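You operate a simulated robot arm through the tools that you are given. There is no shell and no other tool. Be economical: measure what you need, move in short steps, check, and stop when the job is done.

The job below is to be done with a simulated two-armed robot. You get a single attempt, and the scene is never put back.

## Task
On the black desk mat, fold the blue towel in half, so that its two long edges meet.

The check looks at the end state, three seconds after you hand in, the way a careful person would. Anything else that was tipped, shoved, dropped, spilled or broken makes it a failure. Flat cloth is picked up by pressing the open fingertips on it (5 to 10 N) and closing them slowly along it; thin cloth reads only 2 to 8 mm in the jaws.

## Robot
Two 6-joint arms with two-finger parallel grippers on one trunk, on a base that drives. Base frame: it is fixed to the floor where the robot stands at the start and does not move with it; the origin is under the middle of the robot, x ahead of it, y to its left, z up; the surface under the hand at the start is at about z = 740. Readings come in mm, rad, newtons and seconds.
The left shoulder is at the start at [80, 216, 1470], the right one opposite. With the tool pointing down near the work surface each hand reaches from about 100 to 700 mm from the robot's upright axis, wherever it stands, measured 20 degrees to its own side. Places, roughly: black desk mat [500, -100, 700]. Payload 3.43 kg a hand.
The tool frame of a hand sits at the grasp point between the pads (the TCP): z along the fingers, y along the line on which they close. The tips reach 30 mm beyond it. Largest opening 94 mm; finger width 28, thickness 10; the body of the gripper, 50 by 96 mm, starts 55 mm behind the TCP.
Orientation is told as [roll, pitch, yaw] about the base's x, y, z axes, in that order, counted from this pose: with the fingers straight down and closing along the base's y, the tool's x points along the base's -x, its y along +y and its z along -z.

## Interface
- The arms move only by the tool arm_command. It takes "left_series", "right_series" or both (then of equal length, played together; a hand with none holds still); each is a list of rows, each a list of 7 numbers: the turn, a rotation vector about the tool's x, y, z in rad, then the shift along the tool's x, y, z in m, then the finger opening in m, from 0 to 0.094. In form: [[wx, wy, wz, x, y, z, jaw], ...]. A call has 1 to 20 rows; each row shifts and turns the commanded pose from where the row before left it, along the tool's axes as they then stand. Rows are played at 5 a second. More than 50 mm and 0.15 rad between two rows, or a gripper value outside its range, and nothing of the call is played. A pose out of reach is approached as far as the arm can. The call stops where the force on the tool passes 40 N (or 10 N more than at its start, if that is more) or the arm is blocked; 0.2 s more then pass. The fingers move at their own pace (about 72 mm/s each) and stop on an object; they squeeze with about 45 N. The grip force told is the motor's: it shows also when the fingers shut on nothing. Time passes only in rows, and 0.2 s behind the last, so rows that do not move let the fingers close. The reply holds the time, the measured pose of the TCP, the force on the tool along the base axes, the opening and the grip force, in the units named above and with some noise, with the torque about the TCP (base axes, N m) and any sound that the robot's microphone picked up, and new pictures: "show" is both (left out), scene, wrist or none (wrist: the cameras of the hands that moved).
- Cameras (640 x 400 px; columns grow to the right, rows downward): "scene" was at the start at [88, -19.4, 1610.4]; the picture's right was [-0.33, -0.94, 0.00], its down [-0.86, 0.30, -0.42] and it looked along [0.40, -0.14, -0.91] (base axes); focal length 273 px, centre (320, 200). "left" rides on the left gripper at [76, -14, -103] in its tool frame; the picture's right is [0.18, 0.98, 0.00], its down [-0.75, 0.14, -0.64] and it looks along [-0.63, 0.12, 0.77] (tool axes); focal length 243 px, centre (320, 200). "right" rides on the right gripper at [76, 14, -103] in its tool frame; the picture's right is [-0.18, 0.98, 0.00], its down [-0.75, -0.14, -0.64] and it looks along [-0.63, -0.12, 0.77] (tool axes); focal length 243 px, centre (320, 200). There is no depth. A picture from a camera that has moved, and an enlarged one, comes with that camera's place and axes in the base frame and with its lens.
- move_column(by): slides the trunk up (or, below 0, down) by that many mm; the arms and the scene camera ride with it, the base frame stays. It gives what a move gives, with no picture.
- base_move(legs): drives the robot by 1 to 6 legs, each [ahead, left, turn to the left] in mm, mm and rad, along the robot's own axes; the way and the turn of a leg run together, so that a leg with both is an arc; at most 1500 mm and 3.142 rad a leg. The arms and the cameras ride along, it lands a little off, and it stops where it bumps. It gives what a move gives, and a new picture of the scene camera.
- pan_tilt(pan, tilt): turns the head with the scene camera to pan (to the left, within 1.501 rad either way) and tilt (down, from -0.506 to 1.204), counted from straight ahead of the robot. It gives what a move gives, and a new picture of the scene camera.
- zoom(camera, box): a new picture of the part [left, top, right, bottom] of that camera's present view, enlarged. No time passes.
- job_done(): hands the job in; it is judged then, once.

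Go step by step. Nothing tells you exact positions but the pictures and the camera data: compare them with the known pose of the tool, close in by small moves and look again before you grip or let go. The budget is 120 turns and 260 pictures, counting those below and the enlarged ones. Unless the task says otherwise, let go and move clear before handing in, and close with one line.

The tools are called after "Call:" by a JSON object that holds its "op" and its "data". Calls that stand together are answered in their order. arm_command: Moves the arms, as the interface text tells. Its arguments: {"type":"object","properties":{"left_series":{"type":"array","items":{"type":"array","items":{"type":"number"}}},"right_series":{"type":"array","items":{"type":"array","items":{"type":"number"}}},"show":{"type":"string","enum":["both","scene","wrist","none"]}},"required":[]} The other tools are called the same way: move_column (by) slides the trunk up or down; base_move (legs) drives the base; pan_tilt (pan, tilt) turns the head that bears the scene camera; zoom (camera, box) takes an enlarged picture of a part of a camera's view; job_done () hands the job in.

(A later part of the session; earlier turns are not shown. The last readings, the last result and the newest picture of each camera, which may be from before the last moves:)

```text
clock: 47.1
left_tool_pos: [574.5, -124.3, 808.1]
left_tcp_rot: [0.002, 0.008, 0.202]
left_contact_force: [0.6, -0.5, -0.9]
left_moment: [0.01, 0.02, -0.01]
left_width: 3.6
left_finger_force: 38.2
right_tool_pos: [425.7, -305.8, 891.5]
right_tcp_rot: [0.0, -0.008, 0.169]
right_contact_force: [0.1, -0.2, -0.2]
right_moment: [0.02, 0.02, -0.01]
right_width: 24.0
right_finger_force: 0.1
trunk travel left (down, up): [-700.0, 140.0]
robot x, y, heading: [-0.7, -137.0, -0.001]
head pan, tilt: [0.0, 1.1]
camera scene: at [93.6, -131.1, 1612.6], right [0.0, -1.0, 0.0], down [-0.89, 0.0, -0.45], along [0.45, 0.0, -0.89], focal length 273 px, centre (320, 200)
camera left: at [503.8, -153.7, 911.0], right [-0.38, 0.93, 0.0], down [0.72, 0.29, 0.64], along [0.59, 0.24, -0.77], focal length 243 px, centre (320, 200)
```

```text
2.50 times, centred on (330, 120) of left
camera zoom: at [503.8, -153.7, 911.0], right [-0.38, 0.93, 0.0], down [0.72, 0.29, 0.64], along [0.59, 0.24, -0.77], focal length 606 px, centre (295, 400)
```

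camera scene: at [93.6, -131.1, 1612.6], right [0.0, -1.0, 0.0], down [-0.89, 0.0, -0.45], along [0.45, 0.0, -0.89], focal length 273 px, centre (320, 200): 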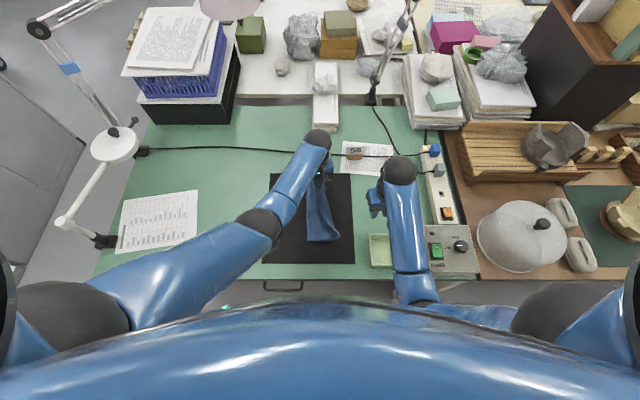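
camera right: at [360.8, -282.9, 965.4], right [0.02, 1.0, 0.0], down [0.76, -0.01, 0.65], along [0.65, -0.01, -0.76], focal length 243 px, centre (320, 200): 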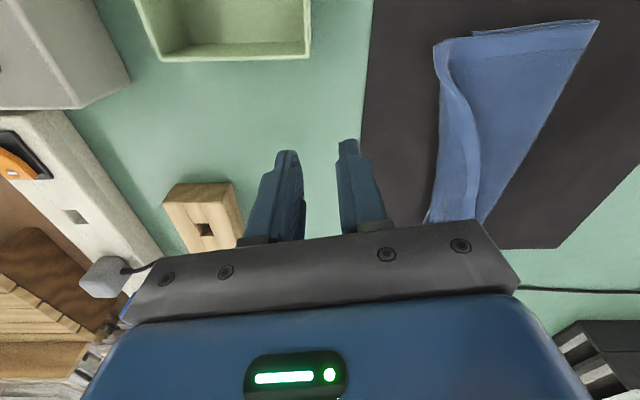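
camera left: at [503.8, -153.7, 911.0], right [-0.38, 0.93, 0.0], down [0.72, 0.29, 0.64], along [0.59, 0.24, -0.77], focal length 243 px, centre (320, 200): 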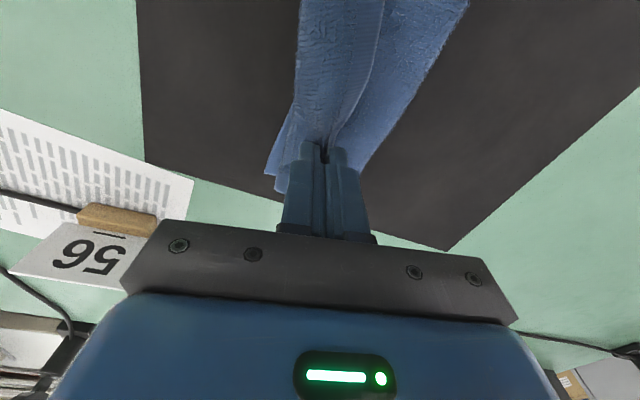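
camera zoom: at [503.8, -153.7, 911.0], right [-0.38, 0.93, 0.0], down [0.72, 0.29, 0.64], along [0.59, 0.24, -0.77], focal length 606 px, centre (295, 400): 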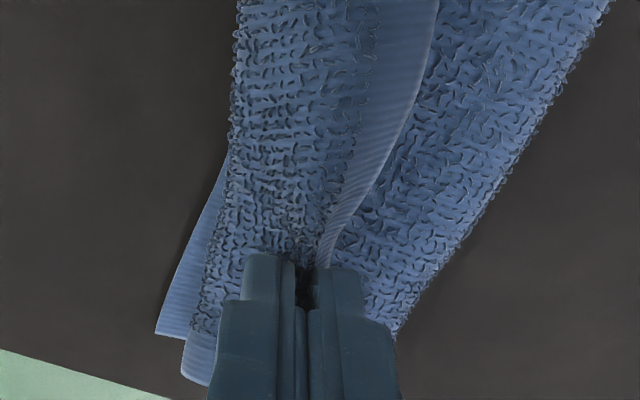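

The strip's edge is pinched. I'll carry it low to the right, past the crease to about y=-195.

Call:
{"op": "arm_command", "data": {"left_series": [[0, 0, 0, 0.002, -0.012, -0.012, 0], [0, 0, 0, 0.003, -0.015, -0.01, 0], [0, 0, 0, 0.003, -0.015, 0, 0], [0, 0, 0, 0.003, -0.015, 0.008, 0], [0, 0, 0, 0.003, -0.015, 0.014, 0], [0, 0, 0, 0.001, -0.008, 0.014, 0], [0, 0, 0, 0, 0, 0, 0]], "show": "both"}}

Call:
{"op": "zoom", "data": {"camera": "left", "box": [230, 0, 480, 200]}}

Call:
{"op": "zoom", "data": {"camera": "scene", "box": [260, 150, 380, 260]}}

```text
clock: 48.7
left_tool_pos: [576.5, -205.1, 793.9]
left_tcp_rot: [0.002, 0.005, 0.205]
left_contact_force: [-0.2, 0.2, 0.2]
left_moment: [-0.03, 0.01, -0.04]
left_width: 3.5
left_finger_force: 38.0
right_tool_pos: [425.6, -305.5, 892.2]
right_tcp_rot: [-0.001, -0.007, 0.17]
right_contact_force: [0.5, -0.3, 0.7]
right_moment: [0.01, 0.01, 0.03]
right_width: 23.8
right_finger_force: 0.2
trunk travel left (down, up): [-700.0, 140.0]
robot x, y, heading: [1.5, -133.5, 0.0]
head pan, tilt: [0.0, 1.1]
camera scene: at [93.6, -130.9, 1612.6], right [0.0, -1.0, 0.0], down [-0.89, 0.0, -0.45], along [0.45, 0.0, -0.89], focal length 273 px, centre (320, 200)
camera left: at [505.1, -234.6, 897.4], right [-0.38, 0.93, 0.0], down [0.71, 0.29, 0.64], along [0.59, 0.24, -0.77], focal length 243 px, centre (320, 200)
```

scene: 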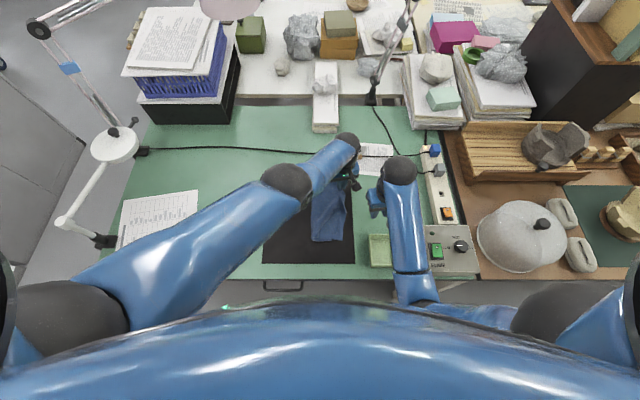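
left: 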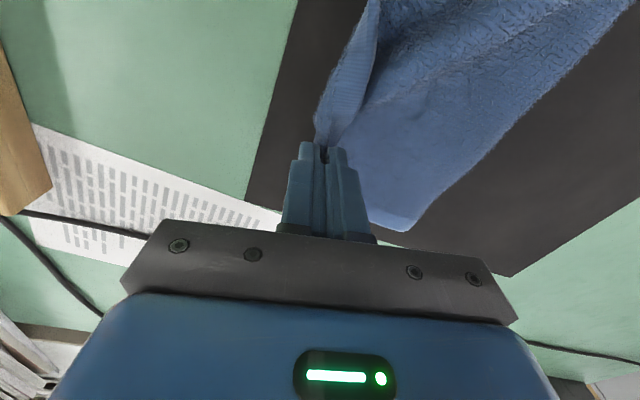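

```text
2.00 times, centred on (355, 100) of left
camera zoom: at [505.1, -234.6, 897.4], right [-0.38, 0.93, 0.0], down [0.71, 0.29, 0.64], along [0.59, 0.24, -0.77], focal length 485 px, centre (250, 400)
```

zoom: 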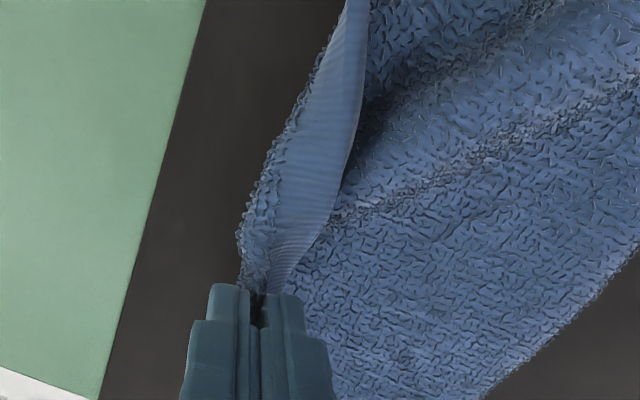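

```text
3.64 times, centred on (320, 205) of scene
camera zoom: at [93.6, -130.9, 1612.6], right [0.0, -1.0, 0.0], down [-0.89, 0.0, -0.45], along [0.45, 0.0, -0.89], focal length 992 px, centre (320, 182)
```

zoom: 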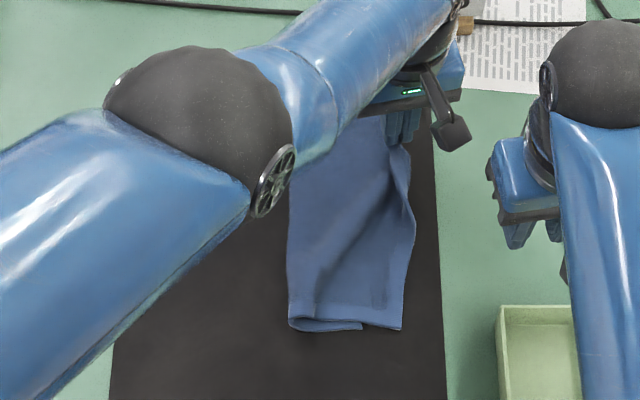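

The strip is carried across. I'll lower it slightly, open, and back out upward.

Call:
{"op": "arm_command", "data": {"left_series": [[0, 0, 0, 0, 0, 0.006, 0], [0, 0, 0, 0, 0, 0.005, 0], [0, 0, 0, 0, 0, 0, 0.006], [0, 0, 0, 0, 0, 0, 0.014], [0, 0, 0, 0, 0, -0.001, 0.024], [0, 0, 0, 0, 0, -0.01, 0.03], [0, 0, 0, 0, 0, -0.02, 0.03], [0, 0, 0, 0, 0, -0.03, 0.03]], "show": "wrist"}}

Call:
{"op": "zoom", "data": {"camera": "left", "box": [230, 0, 480, 200]}}

```text
clock: 50.5
left_tool_pos: [574.6, -204.4, 845.1]
left_tcp_rot: [0.003, 0.009, 0.202]
left_contact_force: [0.3, 0.3, 0.3]
left_moment: [0.01, 0.01, 0.0]
left_width: 29.8
left_finger_force: 0.1
left hand out of reach, approached as far as the arm can: row 1
right_tool_pos: [425.7, -305.2, 891.6]
right_tcp_rot: [-0.001, -0.006, 0.169]
right_contact_force: [-0.5, 0.1, 0.4]
right_moment: [-0.01, 0.0, -0.02]
right_width: 24.2
right_finger_force: 0.0
trunk travel left (down, up): [-700.0, 140.0]
robot x, y, heading: [-2.6, -128.5, -0.0]
head pan, tilt: [0.0, 1.1]
camera left: at [502.4, -233.9, 948.9], right [-0.38, 0.93, 0.0], down [0.72, 0.29, 0.64], along [0.59, 0.24, -0.77], focal length 243 px, centre (320, 200)
```

left: 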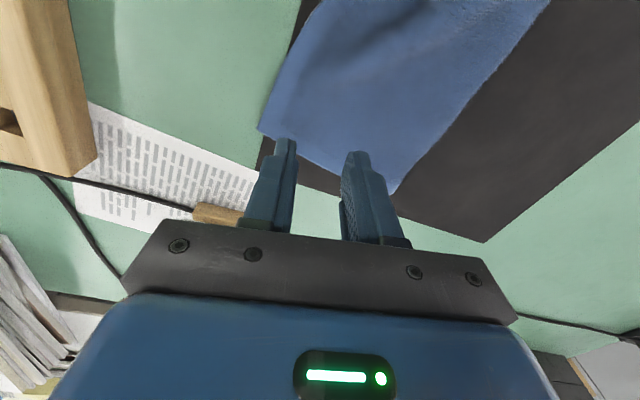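

```text
2.00 times, centred on (355, 100) of left
camera zoom: at [502.4, -233.9, 948.9], right [-0.38, 0.93, 0.0], down [0.72, 0.29, 0.64], along [0.59, 0.24, -0.77], focal length 485 px, centre (250, 400)
```

zoom: 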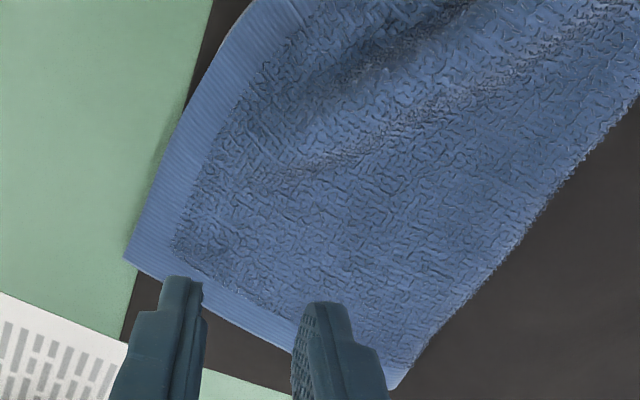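

It sprang open flat. I'll move the left hand aside and measure the layers.

Call:
{"op": "arm_command", "data": {"left_series": [[0, 0, 0, 0.01, 0.045, -0.01, 0.03], [0, 0, 0, 0.01, 0.045, -0.01, 0.03], [0, 0, 0, 0.01, 0.045, -0.01, 0.03], [0, 0, 0, 0.01, 0.045, 0, 0.03], [0, 0, 0, 0.01, 0.045, 0, 0.03]], "show": "scene"}}

Call:
{"op": "zoom", "data": {"camera": "scene", "box": [270, 160, 370, 255]}}

Call:
{"op": "zoom", "data": {"camera": "right", "box": [320, 0, 640, 200]}}

```text
clock: 51.7
left_tool_pos: [479.2, 7.1, 877.6]
left_tcp_rot: [0.001, 0.007, 0.203]
left_contact_force: [-0.2, 0.0, -0.1]
left_moment: [-0.03, -0.01, 0.0]
left_width: 30.0
left_finger_force: 0.1
right_tool_pos: [425.8, -303.8, 892.7]
right_tcp_rot: [-0.002, -0.007, 0.171]
right_contact_force: [-0.8, 1.5, 0.2]
right_moment: [-0.03, -0.01, 0.01]
right_width: 23.9
right_finger_force: 0.1
trunk travel left (down, up): [-700.0, 140.0]
robot x, y, heading: [-2.2, -127.7, 0.004]
head pan, tilt: [0.0, 1.1]
camera scene: at [92.3, -129.2, 1612.7], right [0.0, -1.0, 0.0], down [-0.89, 0.0, -0.45], along [0.45, 0.0, -0.89], focal length 273 px, centre (320, 200)
```

scene: 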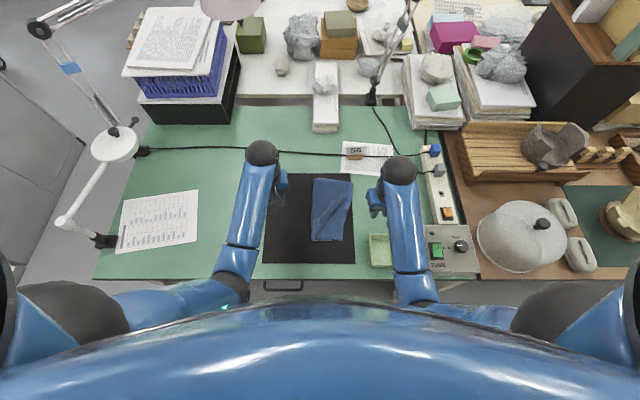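

```text
4.21 times, centred on (320, 208) of scene
camera zoom: at [92.3, -129.2, 1612.7], right [0.0, -1.0, 0.0], down [-0.89, 0.0, -0.45], along [0.45, 0.0, -0.89], focal length 1149 px, centre (320, 168)
```

zoom: 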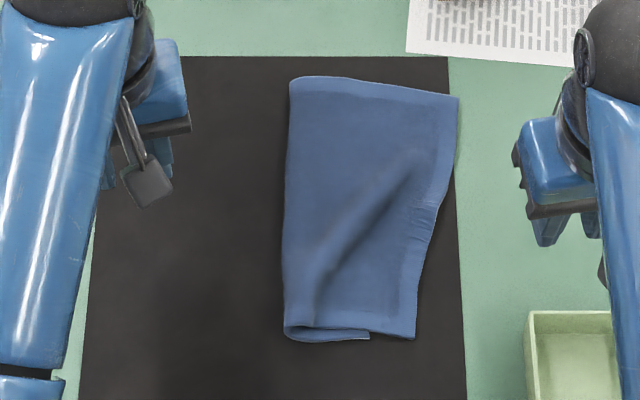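

```text
2.00 times, centred on (480, 100) of right
camera zoom: at [347.5, -304.4, 994.8], right [0.02, 1.0, 0.0], down [0.76, -0.01, 0.65], along [0.65, -0.01, -0.76], focal length 485 px, centre (0, 400)
```

zoom: 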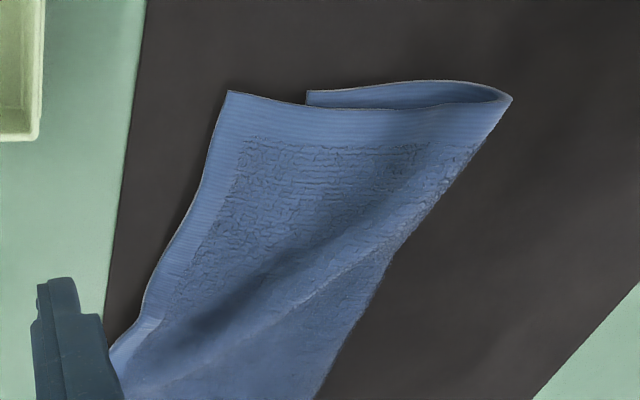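

The top layer is now flat but overhangs: A≈(602,-250), D≈(383,-203), fold at y≈-103. I'll shift the base a bit further right. Then the left hand alone will re-grip A's edge and lay it back over B, letting the fold roll left.

Call:
{"op": "base_move", "data": {"legs": [[0, -70, 0]]}}

Call:
{"op": "arm_command", "data": {"left_series": [[0, 0, 0, -0.02, -0.045, 0, 0.03], [0, 0, 0, -0.02, -0.045, 0, 0.03], [0, 0, 0, -0.02, -0.045, 0.01, 0.03], [0, 0, 0, -0.02, -0.03, 0.02, 0.03], [0, 0, 0, -0.0, -0.01, 0.02, 0.03]], "show": "both"}}

```text
clock: 52.7
left_tool_pos: [479.5, -56.7, 874.6]
left_tcp_rot: [-0.003, 0.011, 0.204]
left_contact_force: [-0.2, 1.0, 0.1]
left_moment: [-0.06, -0.03, -0.01]
left_width: 30.2
left_finger_force: 0.1
right_tool_pos: [426.0, -368.7, 893.0]
right_tcp_rot: [-0.008, -0.008, 0.172]
right_contact_force: [1.3, 1.0, 0.4]
right_moment: [-0.02, -0.02, -0.01]
right_width: 23.8
right_finger_force: 0.0
trunk travel left (down, up): [-700.0, 140.0]
robot x, y, heading: [-1.7, -203.1, 0.002]
head pan, tilt: [0.0, 1.1]
camera scene: at [94.0, -189.8, 1612.5], right [0.0, -1.0, 0.01], down [-0.89, -0.01, -0.45], along [0.45, 0.0, -0.89], focal length 273 px, centre (320, 200)
```

scene: 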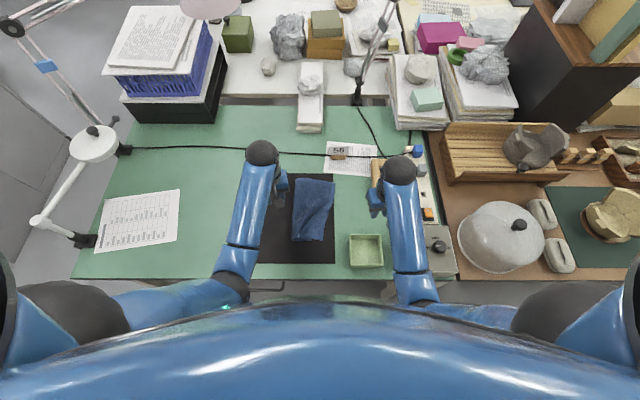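

```text
refused: row 3 steps farther than a row can; nothing moved
```

Call:
{"op": "arm_command", "data": {"left_series": [[0, 0, 0, -0.0103, -0.031, 0.005, 0.03], [0, 0, 0, -0.0103, -0.031, 0.008, 0.03], [0, 0, 0, -0.0103, -0.031, 0.012, 0.03], [0, 0, 0, -0.0103, -0.031, 0.015, 0.03], [0, 0, 0, -0.0103, -0.031, 0.015, 0.03], [0, 0, 0, -0.0103, -0.031, 0.015, 0.03]], "show": "wrist"}}

Call:
{"op": "zoom", "data": {"camera": "left", "box": [230, 0, 480, 200]}}

```text
clock: 54.1
left_tool_pos: [578.9, -232.1, 804.3]
left_tcp_rot: [0.004, 0.007, 0.205]
left_contact_force: [-0.3, -0.7, -0.3]
left_moment: [0.01, -0.02, 0.02]
left_width: 29.9
left_finger_force: 0.0
right_tool_pos: [427.6, -373.9, 891.6]
right_tcp_rot: [0.003, -0.005, 0.172]
right_contact_force: [-0.5, -0.7, 0.1]
right_moment: [0.03, -0.01, 0.02]
right_width: 24.0
right_finger_force: 0.1
trunk travel left (down, up): [-700.0, 140.0]
robot x, y, heading: [-1.4, -197.7, 0.003]
head pan, tilt: [0.0, 1.1]
camera left: at [507.8, -263.0, 908.4], right [-0.38, 0.92, 0.0], down [0.71, 0.29, 0.64], along [0.59, 0.25, -0.77], focal length 243 px, centre (320, 200)
```

left: 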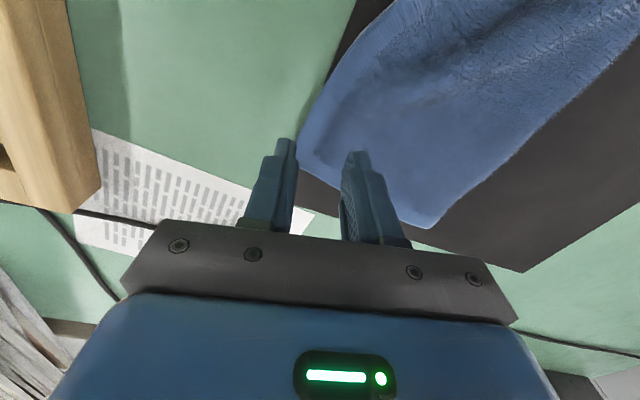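

```text
2.00 times, centred on (355, 100) of left
camera zoom: at [507.8, -263.0, 908.4], right [-0.38, 0.92, 0.0], down [0.71, 0.29, 0.64], along [0.59, 0.25, -0.77], focal length 485 px, centre (250, 400)
```

zoom: 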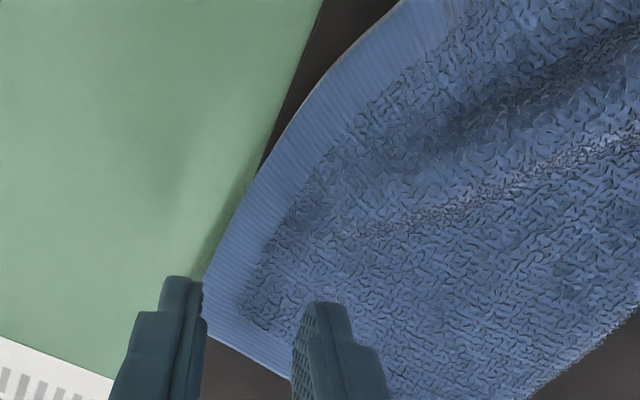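

Call:
{"op": "arm_command", "data": {"left_series": [[0, 0, 0.14, 0.003, -0.004, 0, 0.03], [-0.08, 0, 0, 0.003, -0.003, 0.01, 0.03], [0, 0, 0, 0, 0, 0.01, 0.03], [0, 0, 0, 0, 0, 0.005, 0.03], [0, 0, 0, 0, 0, 0, 0.03]], "show": "wrist"}}

Call:
{"op": "zoom", "data": {"camera": "left", "box": [230, 0, 480, 200]}}

```text
clock: 55.3
left_tool_pos: [571.7, -236.4, 780.0]
left_tcp_rot: [0.082, 0.01, 0.065]
left_contact_force: [0.3, -0.5, 0.4]
left_moment: [-0.02, 0.03, -0.01]
left_width: 29.7
left_finger_force: 0.1
right_tool_pos: [427.4, -373.0, 892.2]
right_tcp_rot: [0.0, -0.008, 0.17]
right_contact_force: [-0.6, 0.0, 0.8]
right_moment: [0.01, 0.03, -0.01]
right_width: 24.3
right_finger_force: 0.0
trunk travel left (down, up): [-700.0, 140.0]
robot x, y, heading: [0.3, -202.9, 0.003]
head pan, tilt: [0.0, 1.1]
camera left: at [498.9, -265.1, 882.4], right [-0.25, 0.97, 0.08], down [0.75, 0.14, 0.65], along [0.61, 0.22, -0.76], focal length 243 px, centre (320, 200)
```

left: 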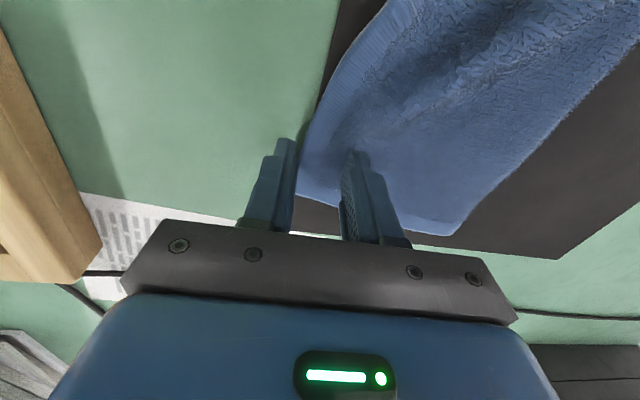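

```text
2.00 times, centred on (355, 100) of left
camera zoom: at [498.9, -265.1, 882.4], right [-0.25, 0.97, 0.08], down [0.75, 0.14, 0.65], along [0.61, 0.22, -0.76], focal length 485 px, centre (250, 400)
```

zoom: 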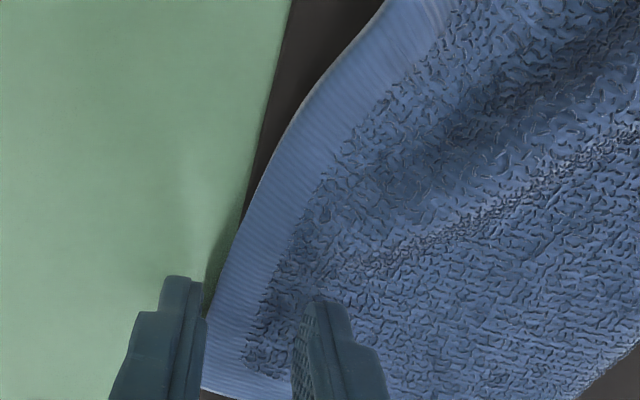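

Call:
{"op": "arm_command", "data": {"left_series": [[0, 0, 0, 0, 0, 0.002, 0.03], [0, 0, 0, 0, 0, 0.0015, 0.03], [0, 0, 0, 0, 0, 0.001, 0.03], [0, 0, 0, 0, 0, 0, 0.03]], "show": "none"}}

```text
clock: 56.3
left_tool_pos: [572.5, -237.1, 776.8]
left_tcp_rot: [0.081, 0.006, 0.063]
left_contact_force: [0.8, 0.2, 0.8]
left_moment: [-0.03, 0.01, 0.01]
left_width: 29.8
left_finger_force: 0.0
right_tool_pos: [426.3, -372.5, 892.6]
right_tcp_rot: [0.0, -0.006, 0.171]
right_contact_force: [-0.3, -0.1, 0.2]
right_moment: [0.0, -0.01, 0.03]
right_width: 24.0
right_finger_force: 0.0
trunk travel left (down, up): [-700.0, 140.0]
robot x, y, heading: [-1.2, -197.3, 0.003]
head pan, tilt: [0.0, 1.1]
```

Call:
{"op": "arm_command", "data": {"left_series": [[0, 0, 0, 0, 0, 0.001, 0.03], [0, 0, 0, 0, 0, 0.001, 0.03], [0, 0, 0, 0, 0, 0, 0.03]], "show": "none"}}

```text
clock: 57.1
left_tool_pos: [571.1, -237.4, 774.9]
left_tcp_rot: [0.079, 0.007, 0.065]
left_contact_force: [1.8, -1.9, 4.0]
left_moment: [0.03, -0.09, -0.03]
left_width: 29.5
left_finger_force: 0.1
right_tool_pos: [426.4, -372.7, 891.8]
right_tcp_rot: [0.001, -0.007, 0.171]
right_contact_force: [0.7, 0.2, 0.3]
right_moment: [0.02, 0.0, 0.02]
right_width: 23.8
right_finger_force: 0.0
trunk travel left (down, up): [-700.0, 140.0]
robot x, y, heading: [0.4, -200.5, 0.005]
head pan, tilt: [0.0, 1.1]
```

Call:
{"op": "arm_command", "data": {"left_series": [[0, 0, 0, 0, 0, 0.0008, 0.03], [0, 0, 0, 0, 0, 0, 0.027], [0, 0, 0, 0, 0, 0, 0.024], [0, 0, 0, 0, 0, 0, 0.021], [0, 0, 0, 0, 0, 0, 0.018], [0, 0, 0, 0, 0, 0, 0.015], [0, 0, 0, 0, 0, 0, 0.012], [0, 0, 0, 0, 0, 0, 0.009], [0, 0, 0, 0, 0, 0, 0.006], [0, 0, 0, 0, 0, 0, 0.003], [0, 0, 0, 0, 0, 0, 0], [0, 0, 0, 0, 0, 0, 0], [0, 0, 0, 0, 0, -0.008, 0], [0, 0, 0, 0, 0, -0.008, 0]], "show": "wrist"}}

Call:
{"op": "zoom", "data": {"camera": "left", "box": [230, 0, 480, 200]}}

```text
clock: 60.1
left_tool_pos: [572.7, -237.4, 789.3]
left_tcp_rot: [0.081, 0.008, 0.065]
left_contact_force: [-0.6, -0.3, -0.4]
left_moment: [0.04, 0.01, -0.03]
left_width: 3.5
left_finger_force: 38.7
right_tool_pos: [425.8, -372.3, 893.3]
right_tcp_rot: [-0.001, -0.007, 0.173]
right_contact_force: [-0.5, -0.1, 0.2]
right_moment: [0.01, 0.0, -0.02]
right_width: 24.0
right_finger_force: 0.1
trunk travel left (down, up): [-700.0, 140.0]
robot x, y, heading: [-1.7, -201.7, 0.003]
head pan, tilt: [0.0, 1.1]
camera left: at [498.4, -265.2, 890.8], right [-0.25, 0.97, 0.08], down [0.75, 0.14, 0.64], along [0.61, 0.22, -0.76], focal length 243 px, centre (320, 200)
```

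left: 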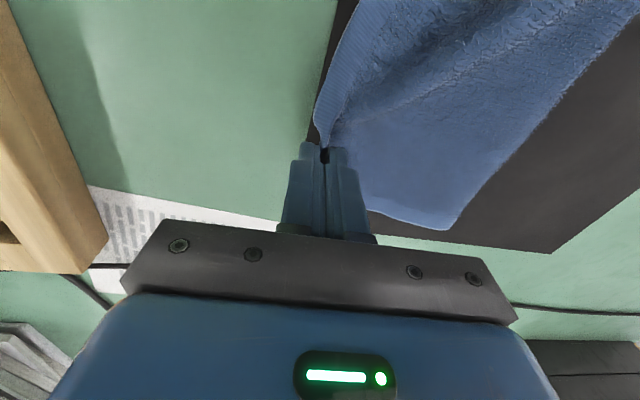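

```text
2.00 times, centred on (355, 100) of left
camera zoom: at [498.4, -265.2, 890.8], right [-0.25, 0.97, 0.08], down [0.75, 0.14, 0.64], along [0.61, 0.22, -0.76], focal length 485 px, centre (250, 400)
```

zoom: 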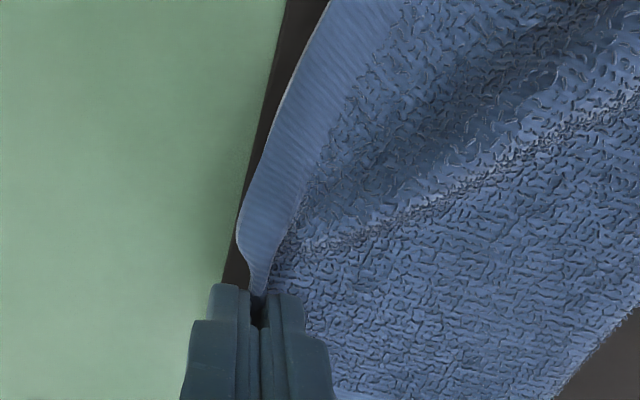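

It's gripped. I'll arc A's edge back left over the fold (y≈-40, about 70 mm high) so the fold rolls left to its proper line.

Call:
{"op": "arm_command", "data": {"left_series": [[0, 0, 0, -0.001, 0.012, -0.016, 0], [0, 0, 0, -0.001, 0.016, -0.016, 0], [0, 0, 0, -0.001, 0.018, -0.015, 0], [0, 0, 0, -0.001, 0.02, -0.012, 0], [0, 0, 0, -0.001, 0.02, -0.01, 0], [0, 0, 0, -0.001, 0.02, -0.006, 0], [0, 0, 0, -0.001, 0.02, 0, 0], [0, 0, 0, -0.001, 0.02, 0.002, 0], [0, 0, 0, -0.001, 0.02, 0.004, 0], [0, 0, 0, -0.001, 0.02, 0.006, 0], [0, 0, 0, -0.001, 0.012, 0.006, 0]], "show": "both"}}

Call:
{"op": "zoom", "data": {"camera": "scene", "box": [230, 150, 370, 260]}}

```text
clock: 62.5
left_tool_pos: [572.1, -45.0, 860.7]
left_tcp_rot: [0.081, 0.008, 0.063]
left_contact_force: [1.2, -0.3, 0.0]
left_moment: [0.0, 0.0, -0.01]
left_width: 3.5
left_finger_force: 38.3
right_tool_pos: [426.4, -373.4, 893.6]
right_tcp_rot: [-0.001, -0.007, 0.172]
right_contact_force: [0.5, 0.2, -0.5]
right_moment: [0.03, 0.02, 0.01]
right_width: 24.3
right_finger_force: 0.0
trunk travel left (down, up): [-700.0, 140.0]
robot x, y, heading: [-0.3, -203.5, 0.001]
head pan, tilt: [0.0, 1.1]
camera scene: at [93.9, -199.0, 1612.6], right [0.0, -1.0, 0.0], down [-0.89, 0.0, -0.45], along [0.45, 0.0, -0.89], focal length 273 px, centre (320, 200)
camera left: at [497.8, -72.4, 963.4], right [-0.25, 0.97, 0.08], down [0.75, 0.14, 0.65], along [0.61, 0.22, -0.76], focal length 243 px, centre (320, 200)
```

scene: 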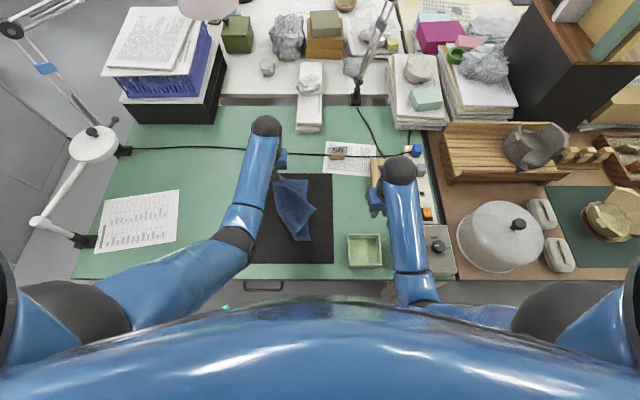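
left: 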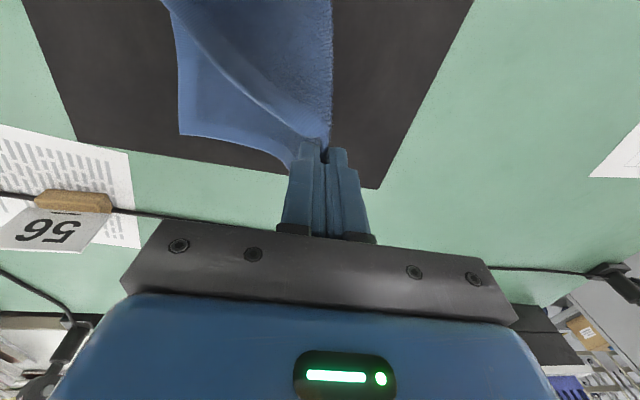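

```text
3.64 times, centred on (300, 205) of scene
camera zoom: at [93.9, -199.0, 1612.6], right [0.0, -1.0, 0.0], down [-0.89, 0.0, -0.45], along [0.45, 0.0, -0.89], focal length 992 px, centre (393, 182)
```

zoom: 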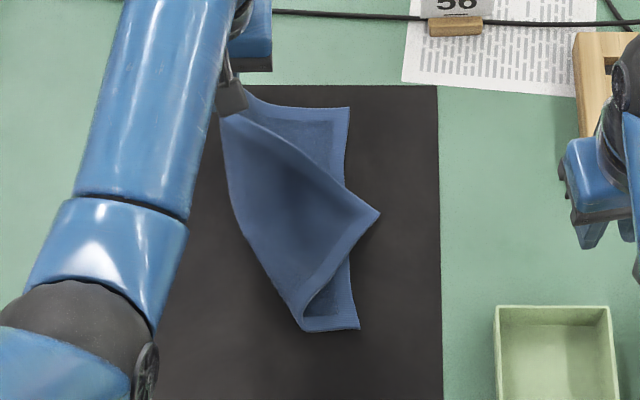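

B(616,-153) and C(384,-167) are now clearly visible, and A sits on the right arc. I'll swing A down along that arc onto B.

Call:
{"op": "arm_command", "data": {"left_series": [[0, 0, 0, -0.001, -0.021, -0.001, 0], [0, 0, 0, -0.001, -0.021, 0.003, 0], [0, 0, 0, -0.001, -0.015, 0.009, 0], [0, 0, 0, -0.001, -0.014, 0.011, 0], [0, 0, 0, -0.001, -0.009, 0.012, 0], [0, 0, 0, -0.001, -0.007, 0.012, 0], [0, 0, 0, -0.001, -0.005, 0.013, 0], [0, 0, 0, -0.001, -0.003, 0.012, 0], [0, 0, 0, 0, 0, 0, 0]], "show": "both"}}

Call:
{"op": "zoom", "data": {"camera": "scene", "box": [230, 150, 370, 260]}}

Call:
{"op": "zoom", "data": {"camera": "left", "box": [230, 0, 480, 200]}}

```text
clock: 64.5
left_tool_pos: [584.4, -132.5, 783.0]
left_tcp_rot: [0.081, 0.009, 0.063]
left_contact_force: [0.1, -0.2, 0.6]
left_moment: [0.02, -0.01, -0.03]
left_width: 3.4
left_finger_force: 38.1
right_tool_pos: [425.7, -372.9, 892.0]
right_tcp_rot: [0.0, -0.007, 0.172]
right_contact_force: [0.2, -0.7, 0.2]
right_moment: [0.0, 0.04, 0.01]
right_width: 23.8
right_finger_force: 0.0
trunk travel left (down, up): [-700.0, 140.0]
robot x, y, heading: [-2.0, -202.8, 0.0]
head pan, tilt: [0.0, 1.1]
camera scene: at [93.6, -199.3, 1612.6], right [0.0, -1.0, 0.0], down [-0.89, 0.0, -0.45], along [0.45, 0.0, -0.89], focal length 273 px, centre (320, 200)
camera left: at [510.7, -160.7, 885.3], right [-0.25, 0.97, 0.08], down [0.75, 0.14, 0.64], along [0.61, 0.22, -0.76], focal length 243 px, centre (320, 200)
```

scene: 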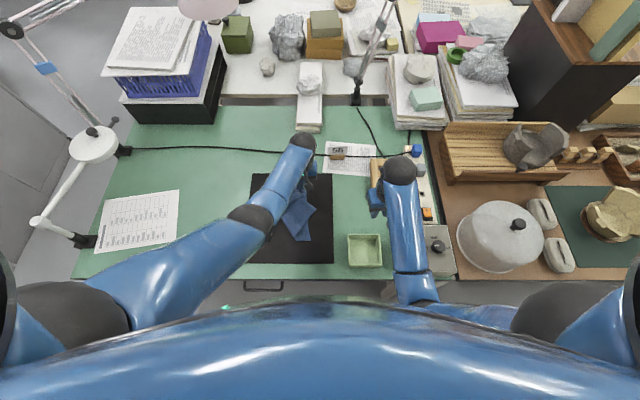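
left: 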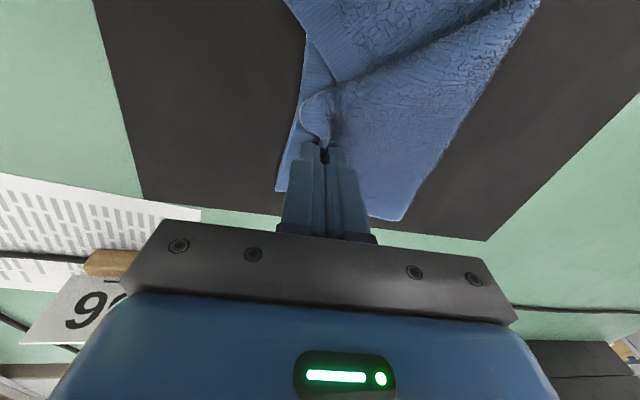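

```text
3.64 times, centred on (300, 205) of scene
camera zoom: at [93.6, -199.3, 1612.6], right [0.0, -1.0, 0.0], down [-0.89, 0.0, -0.45], along [0.45, 0.0, -0.89], focal length 992 px, centre (393, 182)
```

zoom: 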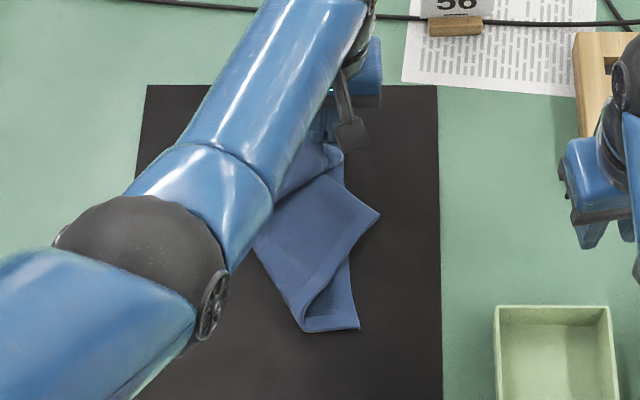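

```text
2.00 times, centred on (355, 100) of left
camera zoom: at [510.7, -160.7, 885.3], right [-0.25, 0.97, 0.08], down [0.75, 0.14, 0.64], along [0.61, 0.22, -0.76], focal length 485 px, centre (250, 400)
```

zoom: 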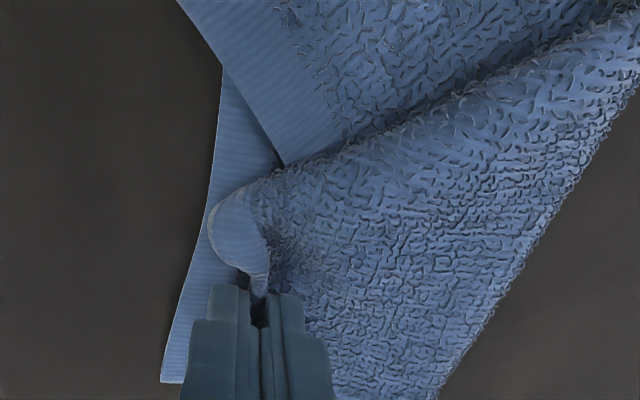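

The far end aligns well, with the fold there at y≈-50. I'll set A down, release it, and pull back to look.

Call:
{"op": "arm_command", "data": {"left_series": [[0, 0, 0, 0, -0.005, 0.002, 0], [0, 0, 0, 0, 0, 0, 0.006], [0, 0, 0, 0, 0, 0, 0.014], [0, 0, 0, 0, 0, -0.001, 0.024], [0, 0, 0, 0, 0, -0.01, 0.03], [0, 0, 0, 0, 0, -0.03, 0.03], [0, 0, 0, 0, 0, -0.04, 0.03], [0, 0, 0, 0.01, 0.045, -0.01, 0.03], [0, 0, 0, 0.01, 0.045, 0, 0.03], [0, 0, 0, 0.01, 0.045, 0, 0.03]], "show": "both"}}

Call:
{"op": "zoom", "data": {"camera": "scene", "box": [230, 150, 370, 260]}}

```text
clock: 66.7
left_tool_pos: [546.0, -13.2, 882.8]
left_tcp_rot: [0.079, 0.01, 0.063]
left_contact_force: [-0.3, 0.7, 1.0]
left_moment: [0.0, -0.01, 0.01]
left_width: 30.1
left_finger_force: 0.2
right_tool_pos: [426.5, -372.9, 892.4]
right_tcp_rot: [0.0, -0.008, 0.172]
right_contact_force: [0.2, -0.1, -0.1]
right_moment: [0.0, -0.02, 0.0]
right_width: 23.9
right_finger_force: 0.1
trunk travel left (down, up): [-700.0, 140.0]
robot x, y, heading: [0.4, -201.9, 0.003]
head pan, tilt: [0.0, 1.1]
camera scene: at [93.2, -198.5, 1612.6], right [0.0, -1.0, 0.0], down [-0.89, 0.0, -0.45], along [0.45, 0.0, -0.89], focal length 273 px, centre (320, 200)
camera left: at [472.7, -40.7, 984.8], right [-0.25, 0.97, 0.08], down [0.75, 0.14, 0.65], along [0.61, 0.22, -0.76], focal length 243 px, centre (320, 200)
```

scene: 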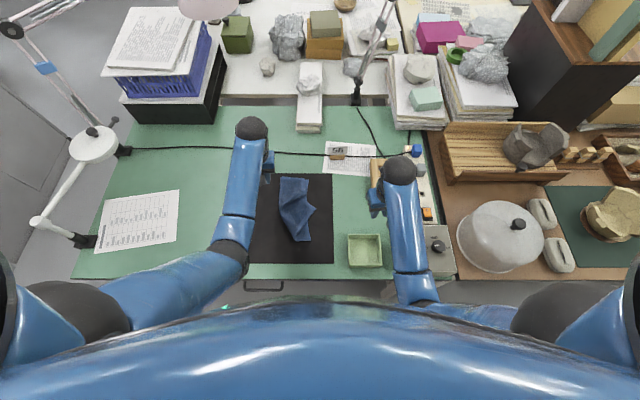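
left: 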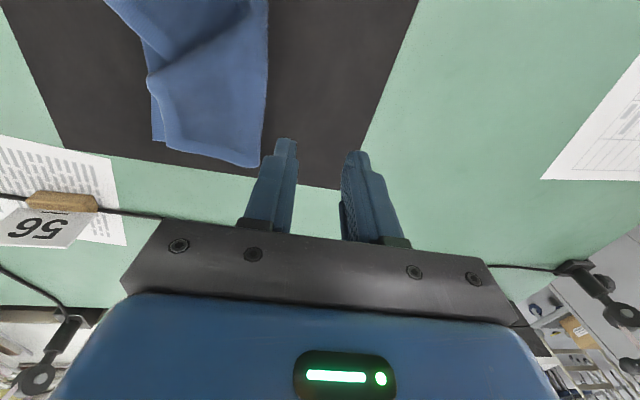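

```text
3.64 times, centred on (300, 205) of scene
camera zoom: at [93.2, -198.5, 1612.6], right [0.0, -1.0, 0.0], down [-0.89, 0.0, -0.45], along [0.45, 0.0, -0.89], focal length 992 px, centre (393, 182)
```

zoom: 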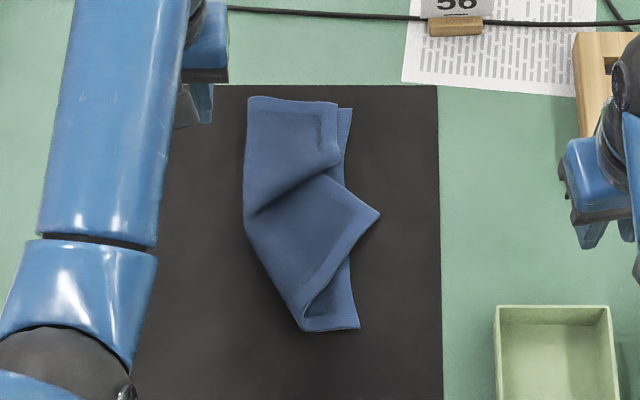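

A lies over B to within about 13 mm. Now I'll send the right hand to D's corner at about (509,-161), yawed across the edge there.

Call:
{"op": "arm_command", "data": {"left_series": [[0, 0, 0, 0.01, 0.03, 0, 0.03], [0, 0, 0, 0.01, 0.03, 0, 0.03], [0, 0, 0, 0, 0, 0, 0.03], [0, 0, 0, 0, 0, 0, 0.03], [0, 0, 0, 0, 0, 0, 0.03], [0, 0, 0, 0, 0, 0, 0.03], [0, 0, 0, 0, 0, 0, 0.03], [0, 0, 0, 0, 0, 0, 0.03], [0, 0, 0, 0, 0, 0, 0.03], [0, 0, 0, 0, 0, 0, 0.03], [0, 0, 0, 0, 0, 0, 0.03]], "right_series": [[0, 0, 0, -0.0196, 0.0325, 0.005, 0.03], [0, 0, 0, -0.0196, 0.0325, 0.01, 0.03], [0, 0, 0, -0.0196, 0.0325, 0.01, 0.03], [0, 0, 0, -0.0196, 0.0325, 0.01, 0.03], [0, 0, 0, -0.0196, 0.0325, 0.015, 0.03], [0, 0, 0, -0.0196, 0.0325, 0.015, 0.03], [0, 0, -0.146, 0, 0, 0.01, 0.03], [0, 0, -0.146, 0, 0, 0.01, 0.03], [0, 0, -0.146, 0, 0, 0.002, 0.03], [0, 0, -0.146, 0, 0, 0, 0.03], [0, 0, -0.146, 0, 0, 0, 0.03]], "show": "both"}}

Call:
{"op": "zoom", "data": {"camera": "right", "box": [200, 0, 450, 200]}}

```text
clock: 69.1
left_tool_pos: [522.7, 44.5, 886.6]
left_tcp_rot: [0.083, 0.01, 0.064]
left_contact_force: [-0.3, 0.5, -1.2]
left_moment: [-0.01, -0.01, 0.0]
left_width: 30.1
left_finger_force: 0.0
right_tool_pos: [510.7, -160.8, 806.0]
right_tcp_rot: [-0.004, -0.006, 0.904]
right_contact_force: [0.8, -0.2, -0.3]
right_moment: [-0.03, 0.0, 0.0]
right_width: 30.1
right_finger_force: 0.0
trunk travel left (down, up): [-700.0, 140.0]
robot x, y, heading: [3.7, -197.8, 0.004]
head pan, tilt: [0.0, 1.1]
camera scene: at [93.7, -199.4, 1612.6], right [0.0, -1.0, 0.0], down [-0.89, 0.0, -0.45], along [0.45, 0.0, -0.89], focal length 273 px, centre (320, 200)
camera right: at [451.2, -213.1, 908.2], right [-0.66, 0.75, 0.0], down [0.57, 0.5, 0.65], along [0.49, 0.42, -0.76], focal length 243 px, centre (320, 200)
camera left: at [450.0, 17.1, 989.0], right [-0.25, 0.97, 0.08], down [0.75, 0.14, 0.64], along [0.61, 0.22, -0.76], focal length 243 px, centre (320, 200)
```

scene: 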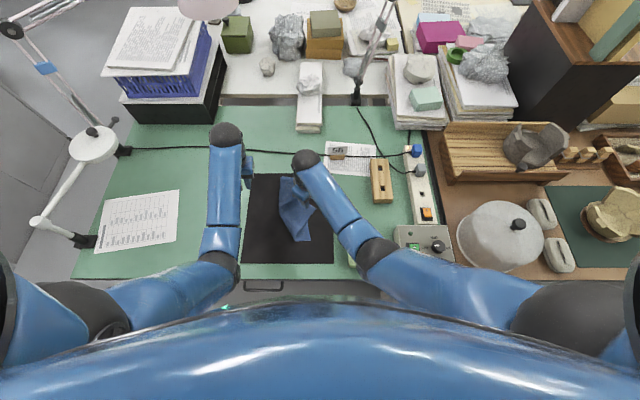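
right: 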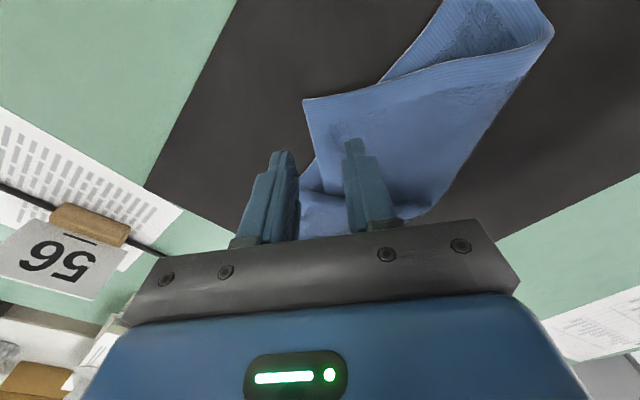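
left: 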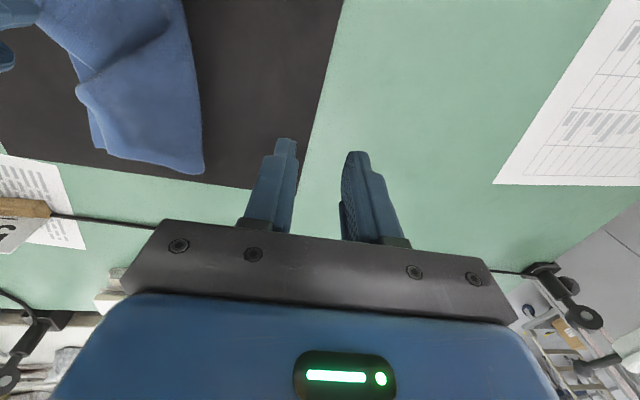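

```text
2.00 times, centred on (325, 100) of right
camera zoom: at [451.2, -213.1, 908.2], right [-0.66, 0.75, 0.0], down [0.57, 0.5, 0.65], along [0.49, 0.42, -0.76], focal length 485 px, centre (310, 400)
```

zoom: 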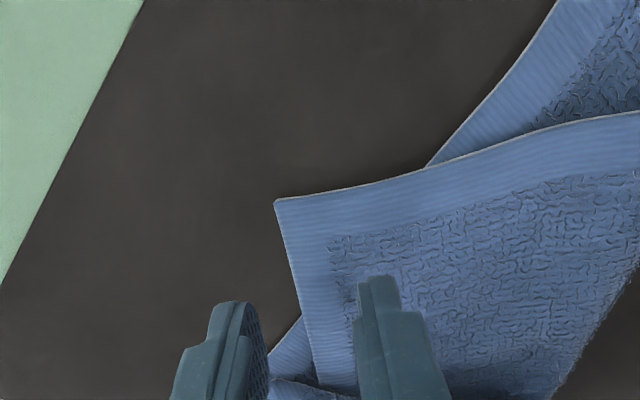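

Call:
{"op": "arm_command", "data": {"right_series": [[-0.06, 0, 0, 0.006, 0.002, 0.008, 0.03], [0, 0, 0, 0.006, 0.001, 0.01, 0.03], [0, 0, 0, 0, 0, 0.007, 0.03], [0, 0, 0, 0, 0, 0, 0.03]], "show": "wrist"}}

Call:
{"op": "zoom", "data": {"camera": "right", "box": [200, 0, 450, 200]}}

```text
clock: 70.1
left_tool_pos: [523.6, 44.2, 886.2]
left_tcp_rot: [0.08, 0.009, 0.064]
left_contact_force: [0.2, 0.4, -0.3]
left_moment: [0.0, 0.0, 0.0]
left_width: 30.0
left_finger_force: 0.1
right_tool_pos: [498.5, -168.2, 781.1]
right_tcp_rot: [0.056, -0.005, 0.899]
right_contact_force: [0.2, -1.1, 0.6]
right_moment: [-0.02, 0.02, 0.0]
right_width: 30.3
right_finger_force: 0.4
trunk travel left (down, up): [-700.0, 140.0]
robot x, y, heading: [-0.1, -201.4, 0.007]
head pan, tilt: [0.0, 1.1]
camera right: at [445.6, -224.0, 883.9], right [-0.66, 0.75, 0.06], down [0.6, 0.48, 0.64], along [0.45, 0.45, -0.77], focal length 243 px, centre (320, 200)
```

right: 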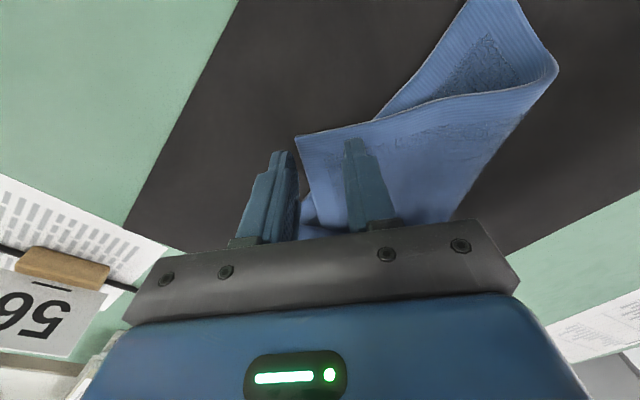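

```text
2.00 times, centred on (325, 100) of right
camera zoom: at [445.6, -224.0, 883.9], right [-0.66, 0.75, 0.06], down [0.6, 0.48, 0.64], along [0.45, 0.45, -0.77], focal length 485 px, centre (310, 400)
```

zoom: 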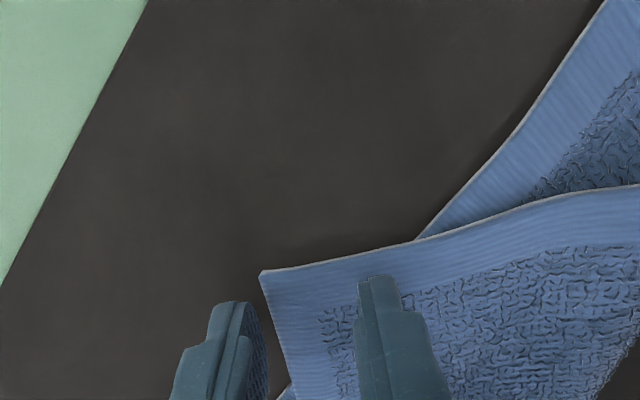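

Call:
{"op": "arm_command", "data": {"right_series": [[0, 0, 0, 0, 0, 0.002, 0.03], [0, 0, 0, 0, 0, 0.001, 0.03], [0, 0, 0, 0, 0, 0, 0.03]], "show": "none"}}

```text
clock: 70.9
left_tool_pos: [523.7, 45.4, 886.2]
left_tcp_rot: [0.082, 0.009, 0.064]
left_contact_force: [0.4, 0.3, 0.2]
left_moment: [-0.01, -0.01, -0.03]
left_width: 30.2
left_finger_force: 0.0
right_tool_pos: [499.0, -167.0, 777.2]
right_tcp_rot: [0.057, -0.005, 0.902]
right_contact_force: [-0.3, -0.1, 2.1]
right_moment: [0.04, 0.03, -0.01]
right_width: 29.7
right_finger_force: 0.1
trunk travel left (down, up): [-700.0, 140.0]
robot x, y, heading: [-0.5, -201.6, 0.005]
head pan, tilt: [0.0, 1.1]
```

Call:
{"op": "arm_command", "data": {"right_series": [[0, 0, 0, 0, 0, 0.0015, 0.03], [0, 0, 0, 0, 0, 0.0005, 0.03], [0, 0, 0, 0, 0, 0, 0.03]], "show": "none"}}

```text
clock: 71.7
left_tool_pos: [523.2, 44.3, 888.2]
left_tcp_rot: [0.082, 0.01, 0.064]
left_contact_force: [0.8, -0.5, -0.3]
left_moment: [0.01, -0.01, -0.01]
left_width: 29.9
left_finger_force: 0.1
right_tool_pos: [498.5, -167.6, 776.9]
right_tcp_rot: [0.057, -0.006, 0.903]
right_contact_force: [0.3, -1.1, 8.1]
right_moment: [0.13, 0.1, 0.02]
right_width: 29.7
right_finger_force: 0.1
trunk travel left (down, up): [-700.0, 140.0]
robot x, y, heading: [1.1, -202.1, 0.0]
head pan, tilt: [0.0, 1.1]
```

Call:
{"op": "arm_command", "data": {"right_series": [[-0.06, 0, 0, 0, -0.001, 0, 0.03], [0, 0, 0, 0, 0, 0.001, 0.03], [0, 0, 0, 0, 0, 0, 0.03]], "show": "none"}}

```text
clock: 72.5
left_tool_pos: [523.6, 44.6, 886.7]
left_tcp_rot: [0.082, 0.011, 0.064]
left_contact_force: [-0.4, 0.1, 0.0]
left_moment: [-0.02, 0.01, 0.0]
left_width: 30.1
left_finger_force: 0.0
right_tool_pos: [499.9, -167.7, 775.1]
right_tcp_rot: [0.115, -0.007, 0.902]
right_contact_force: [2.6, -1.9, 11.4]
right_moment: [0.05, 0.02, -0.05]
right_width: 28.2
right_finger_force: 0.2
trunk travel left (down, up): [-700.0, 140.0]
robot x, y, heading: [0.5, -196.7, 0.001]
head pan, tilt: [0.0, 1.1]
```

Balanced pressure at about 11 N. I'll close slowly and lift a little.

Call:
{"op": "arm_command", "data": {"right_series": [[0, 0, 0, 0, 0, 0, 0.027], [0, 0, 0, 0, 0, 0, 0.024], [0, 0, 0, 0, 0, 0, 0.021], [0, 0, 0, 0, 0, 0, 0.018], [0, 0, 0, 0, 0, 0, 0.015], [0, 0, 0, 0, 0, 0, 0.012], [0, 0, 0, 0, 0, 0, 0.009], [0, 0, 0, 0, 0, 0, 0.006], [0, 0, 0, 0, 0, 0, 0.003], [0, 0, 0, 0, 0, 0, 0], [0, 0, 0, 0, 0, 0, 0], [0, 0, 0, 0, 0, -0.008, 0], [0, 0, 0, 0, 0, -0.008, 0]], "show": "wrist"}}

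Call:
{"op": "zoom", "data": {"camera": "right", "box": [200, 0, 450, 200]}}

```text
clock: 75.3
left_tool_pos: [523.8, 44.5, 887.6]
left_tcp_rot: [0.082, 0.009, 0.064]
left_contact_force: [-0.3, 0.0, -0.3]
left_moment: [-0.01, 0.01, -0.01]
left_width: 29.9
left_finger_force: 0.0
right_tool_pos: [500.3, -170.6, 791.6]
right_tcp_rot: [0.116, -0.004, 0.903]
right_contact_force: [0.0, 0.1, 0.2]
right_moment: [0.01, 0.03, -0.01]
right_width: 3.8
right_finger_force: 37.8
trunk travel left (down, up): [-700.0, 140.0]
robot x, y, heading: [0.2, -202.6, 0.003]
head pan, tilt: [0.0, 1.1]
camera right: at [451.7, -229.9, 893.8], right [-0.65, 0.75, 0.11], down [0.63, 0.46, 0.62], along [0.42, 0.48, -0.77], focal length 243 px, centre (320, 200)
```

right: 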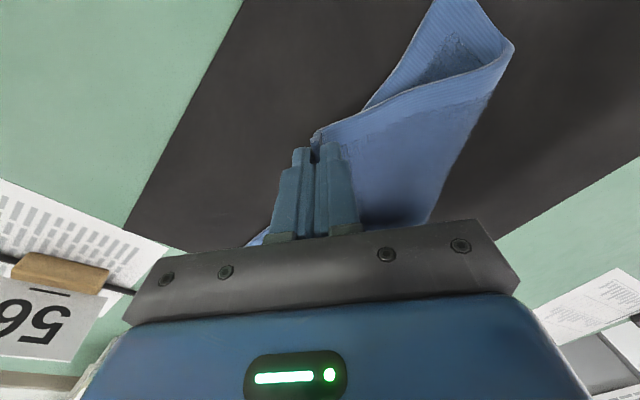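

```text
2.00 times, centred on (325, 100) of right
camera zoom: at [451.7, -229.9, 893.8], right [-0.65, 0.75, 0.11], down [0.63, 0.46, 0.62], along [0.42, 0.48, -0.77], focal length 485 px, centre (310, 400)
```

zoom: 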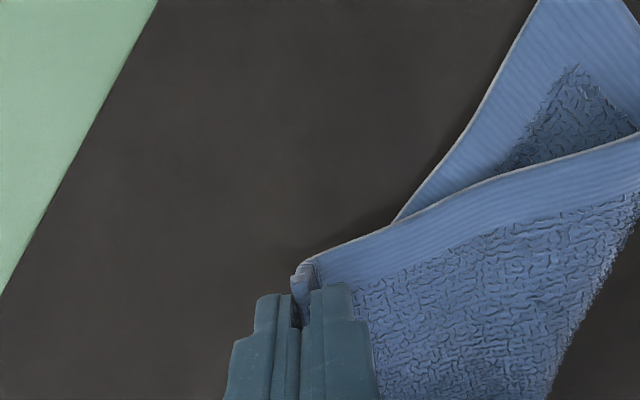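

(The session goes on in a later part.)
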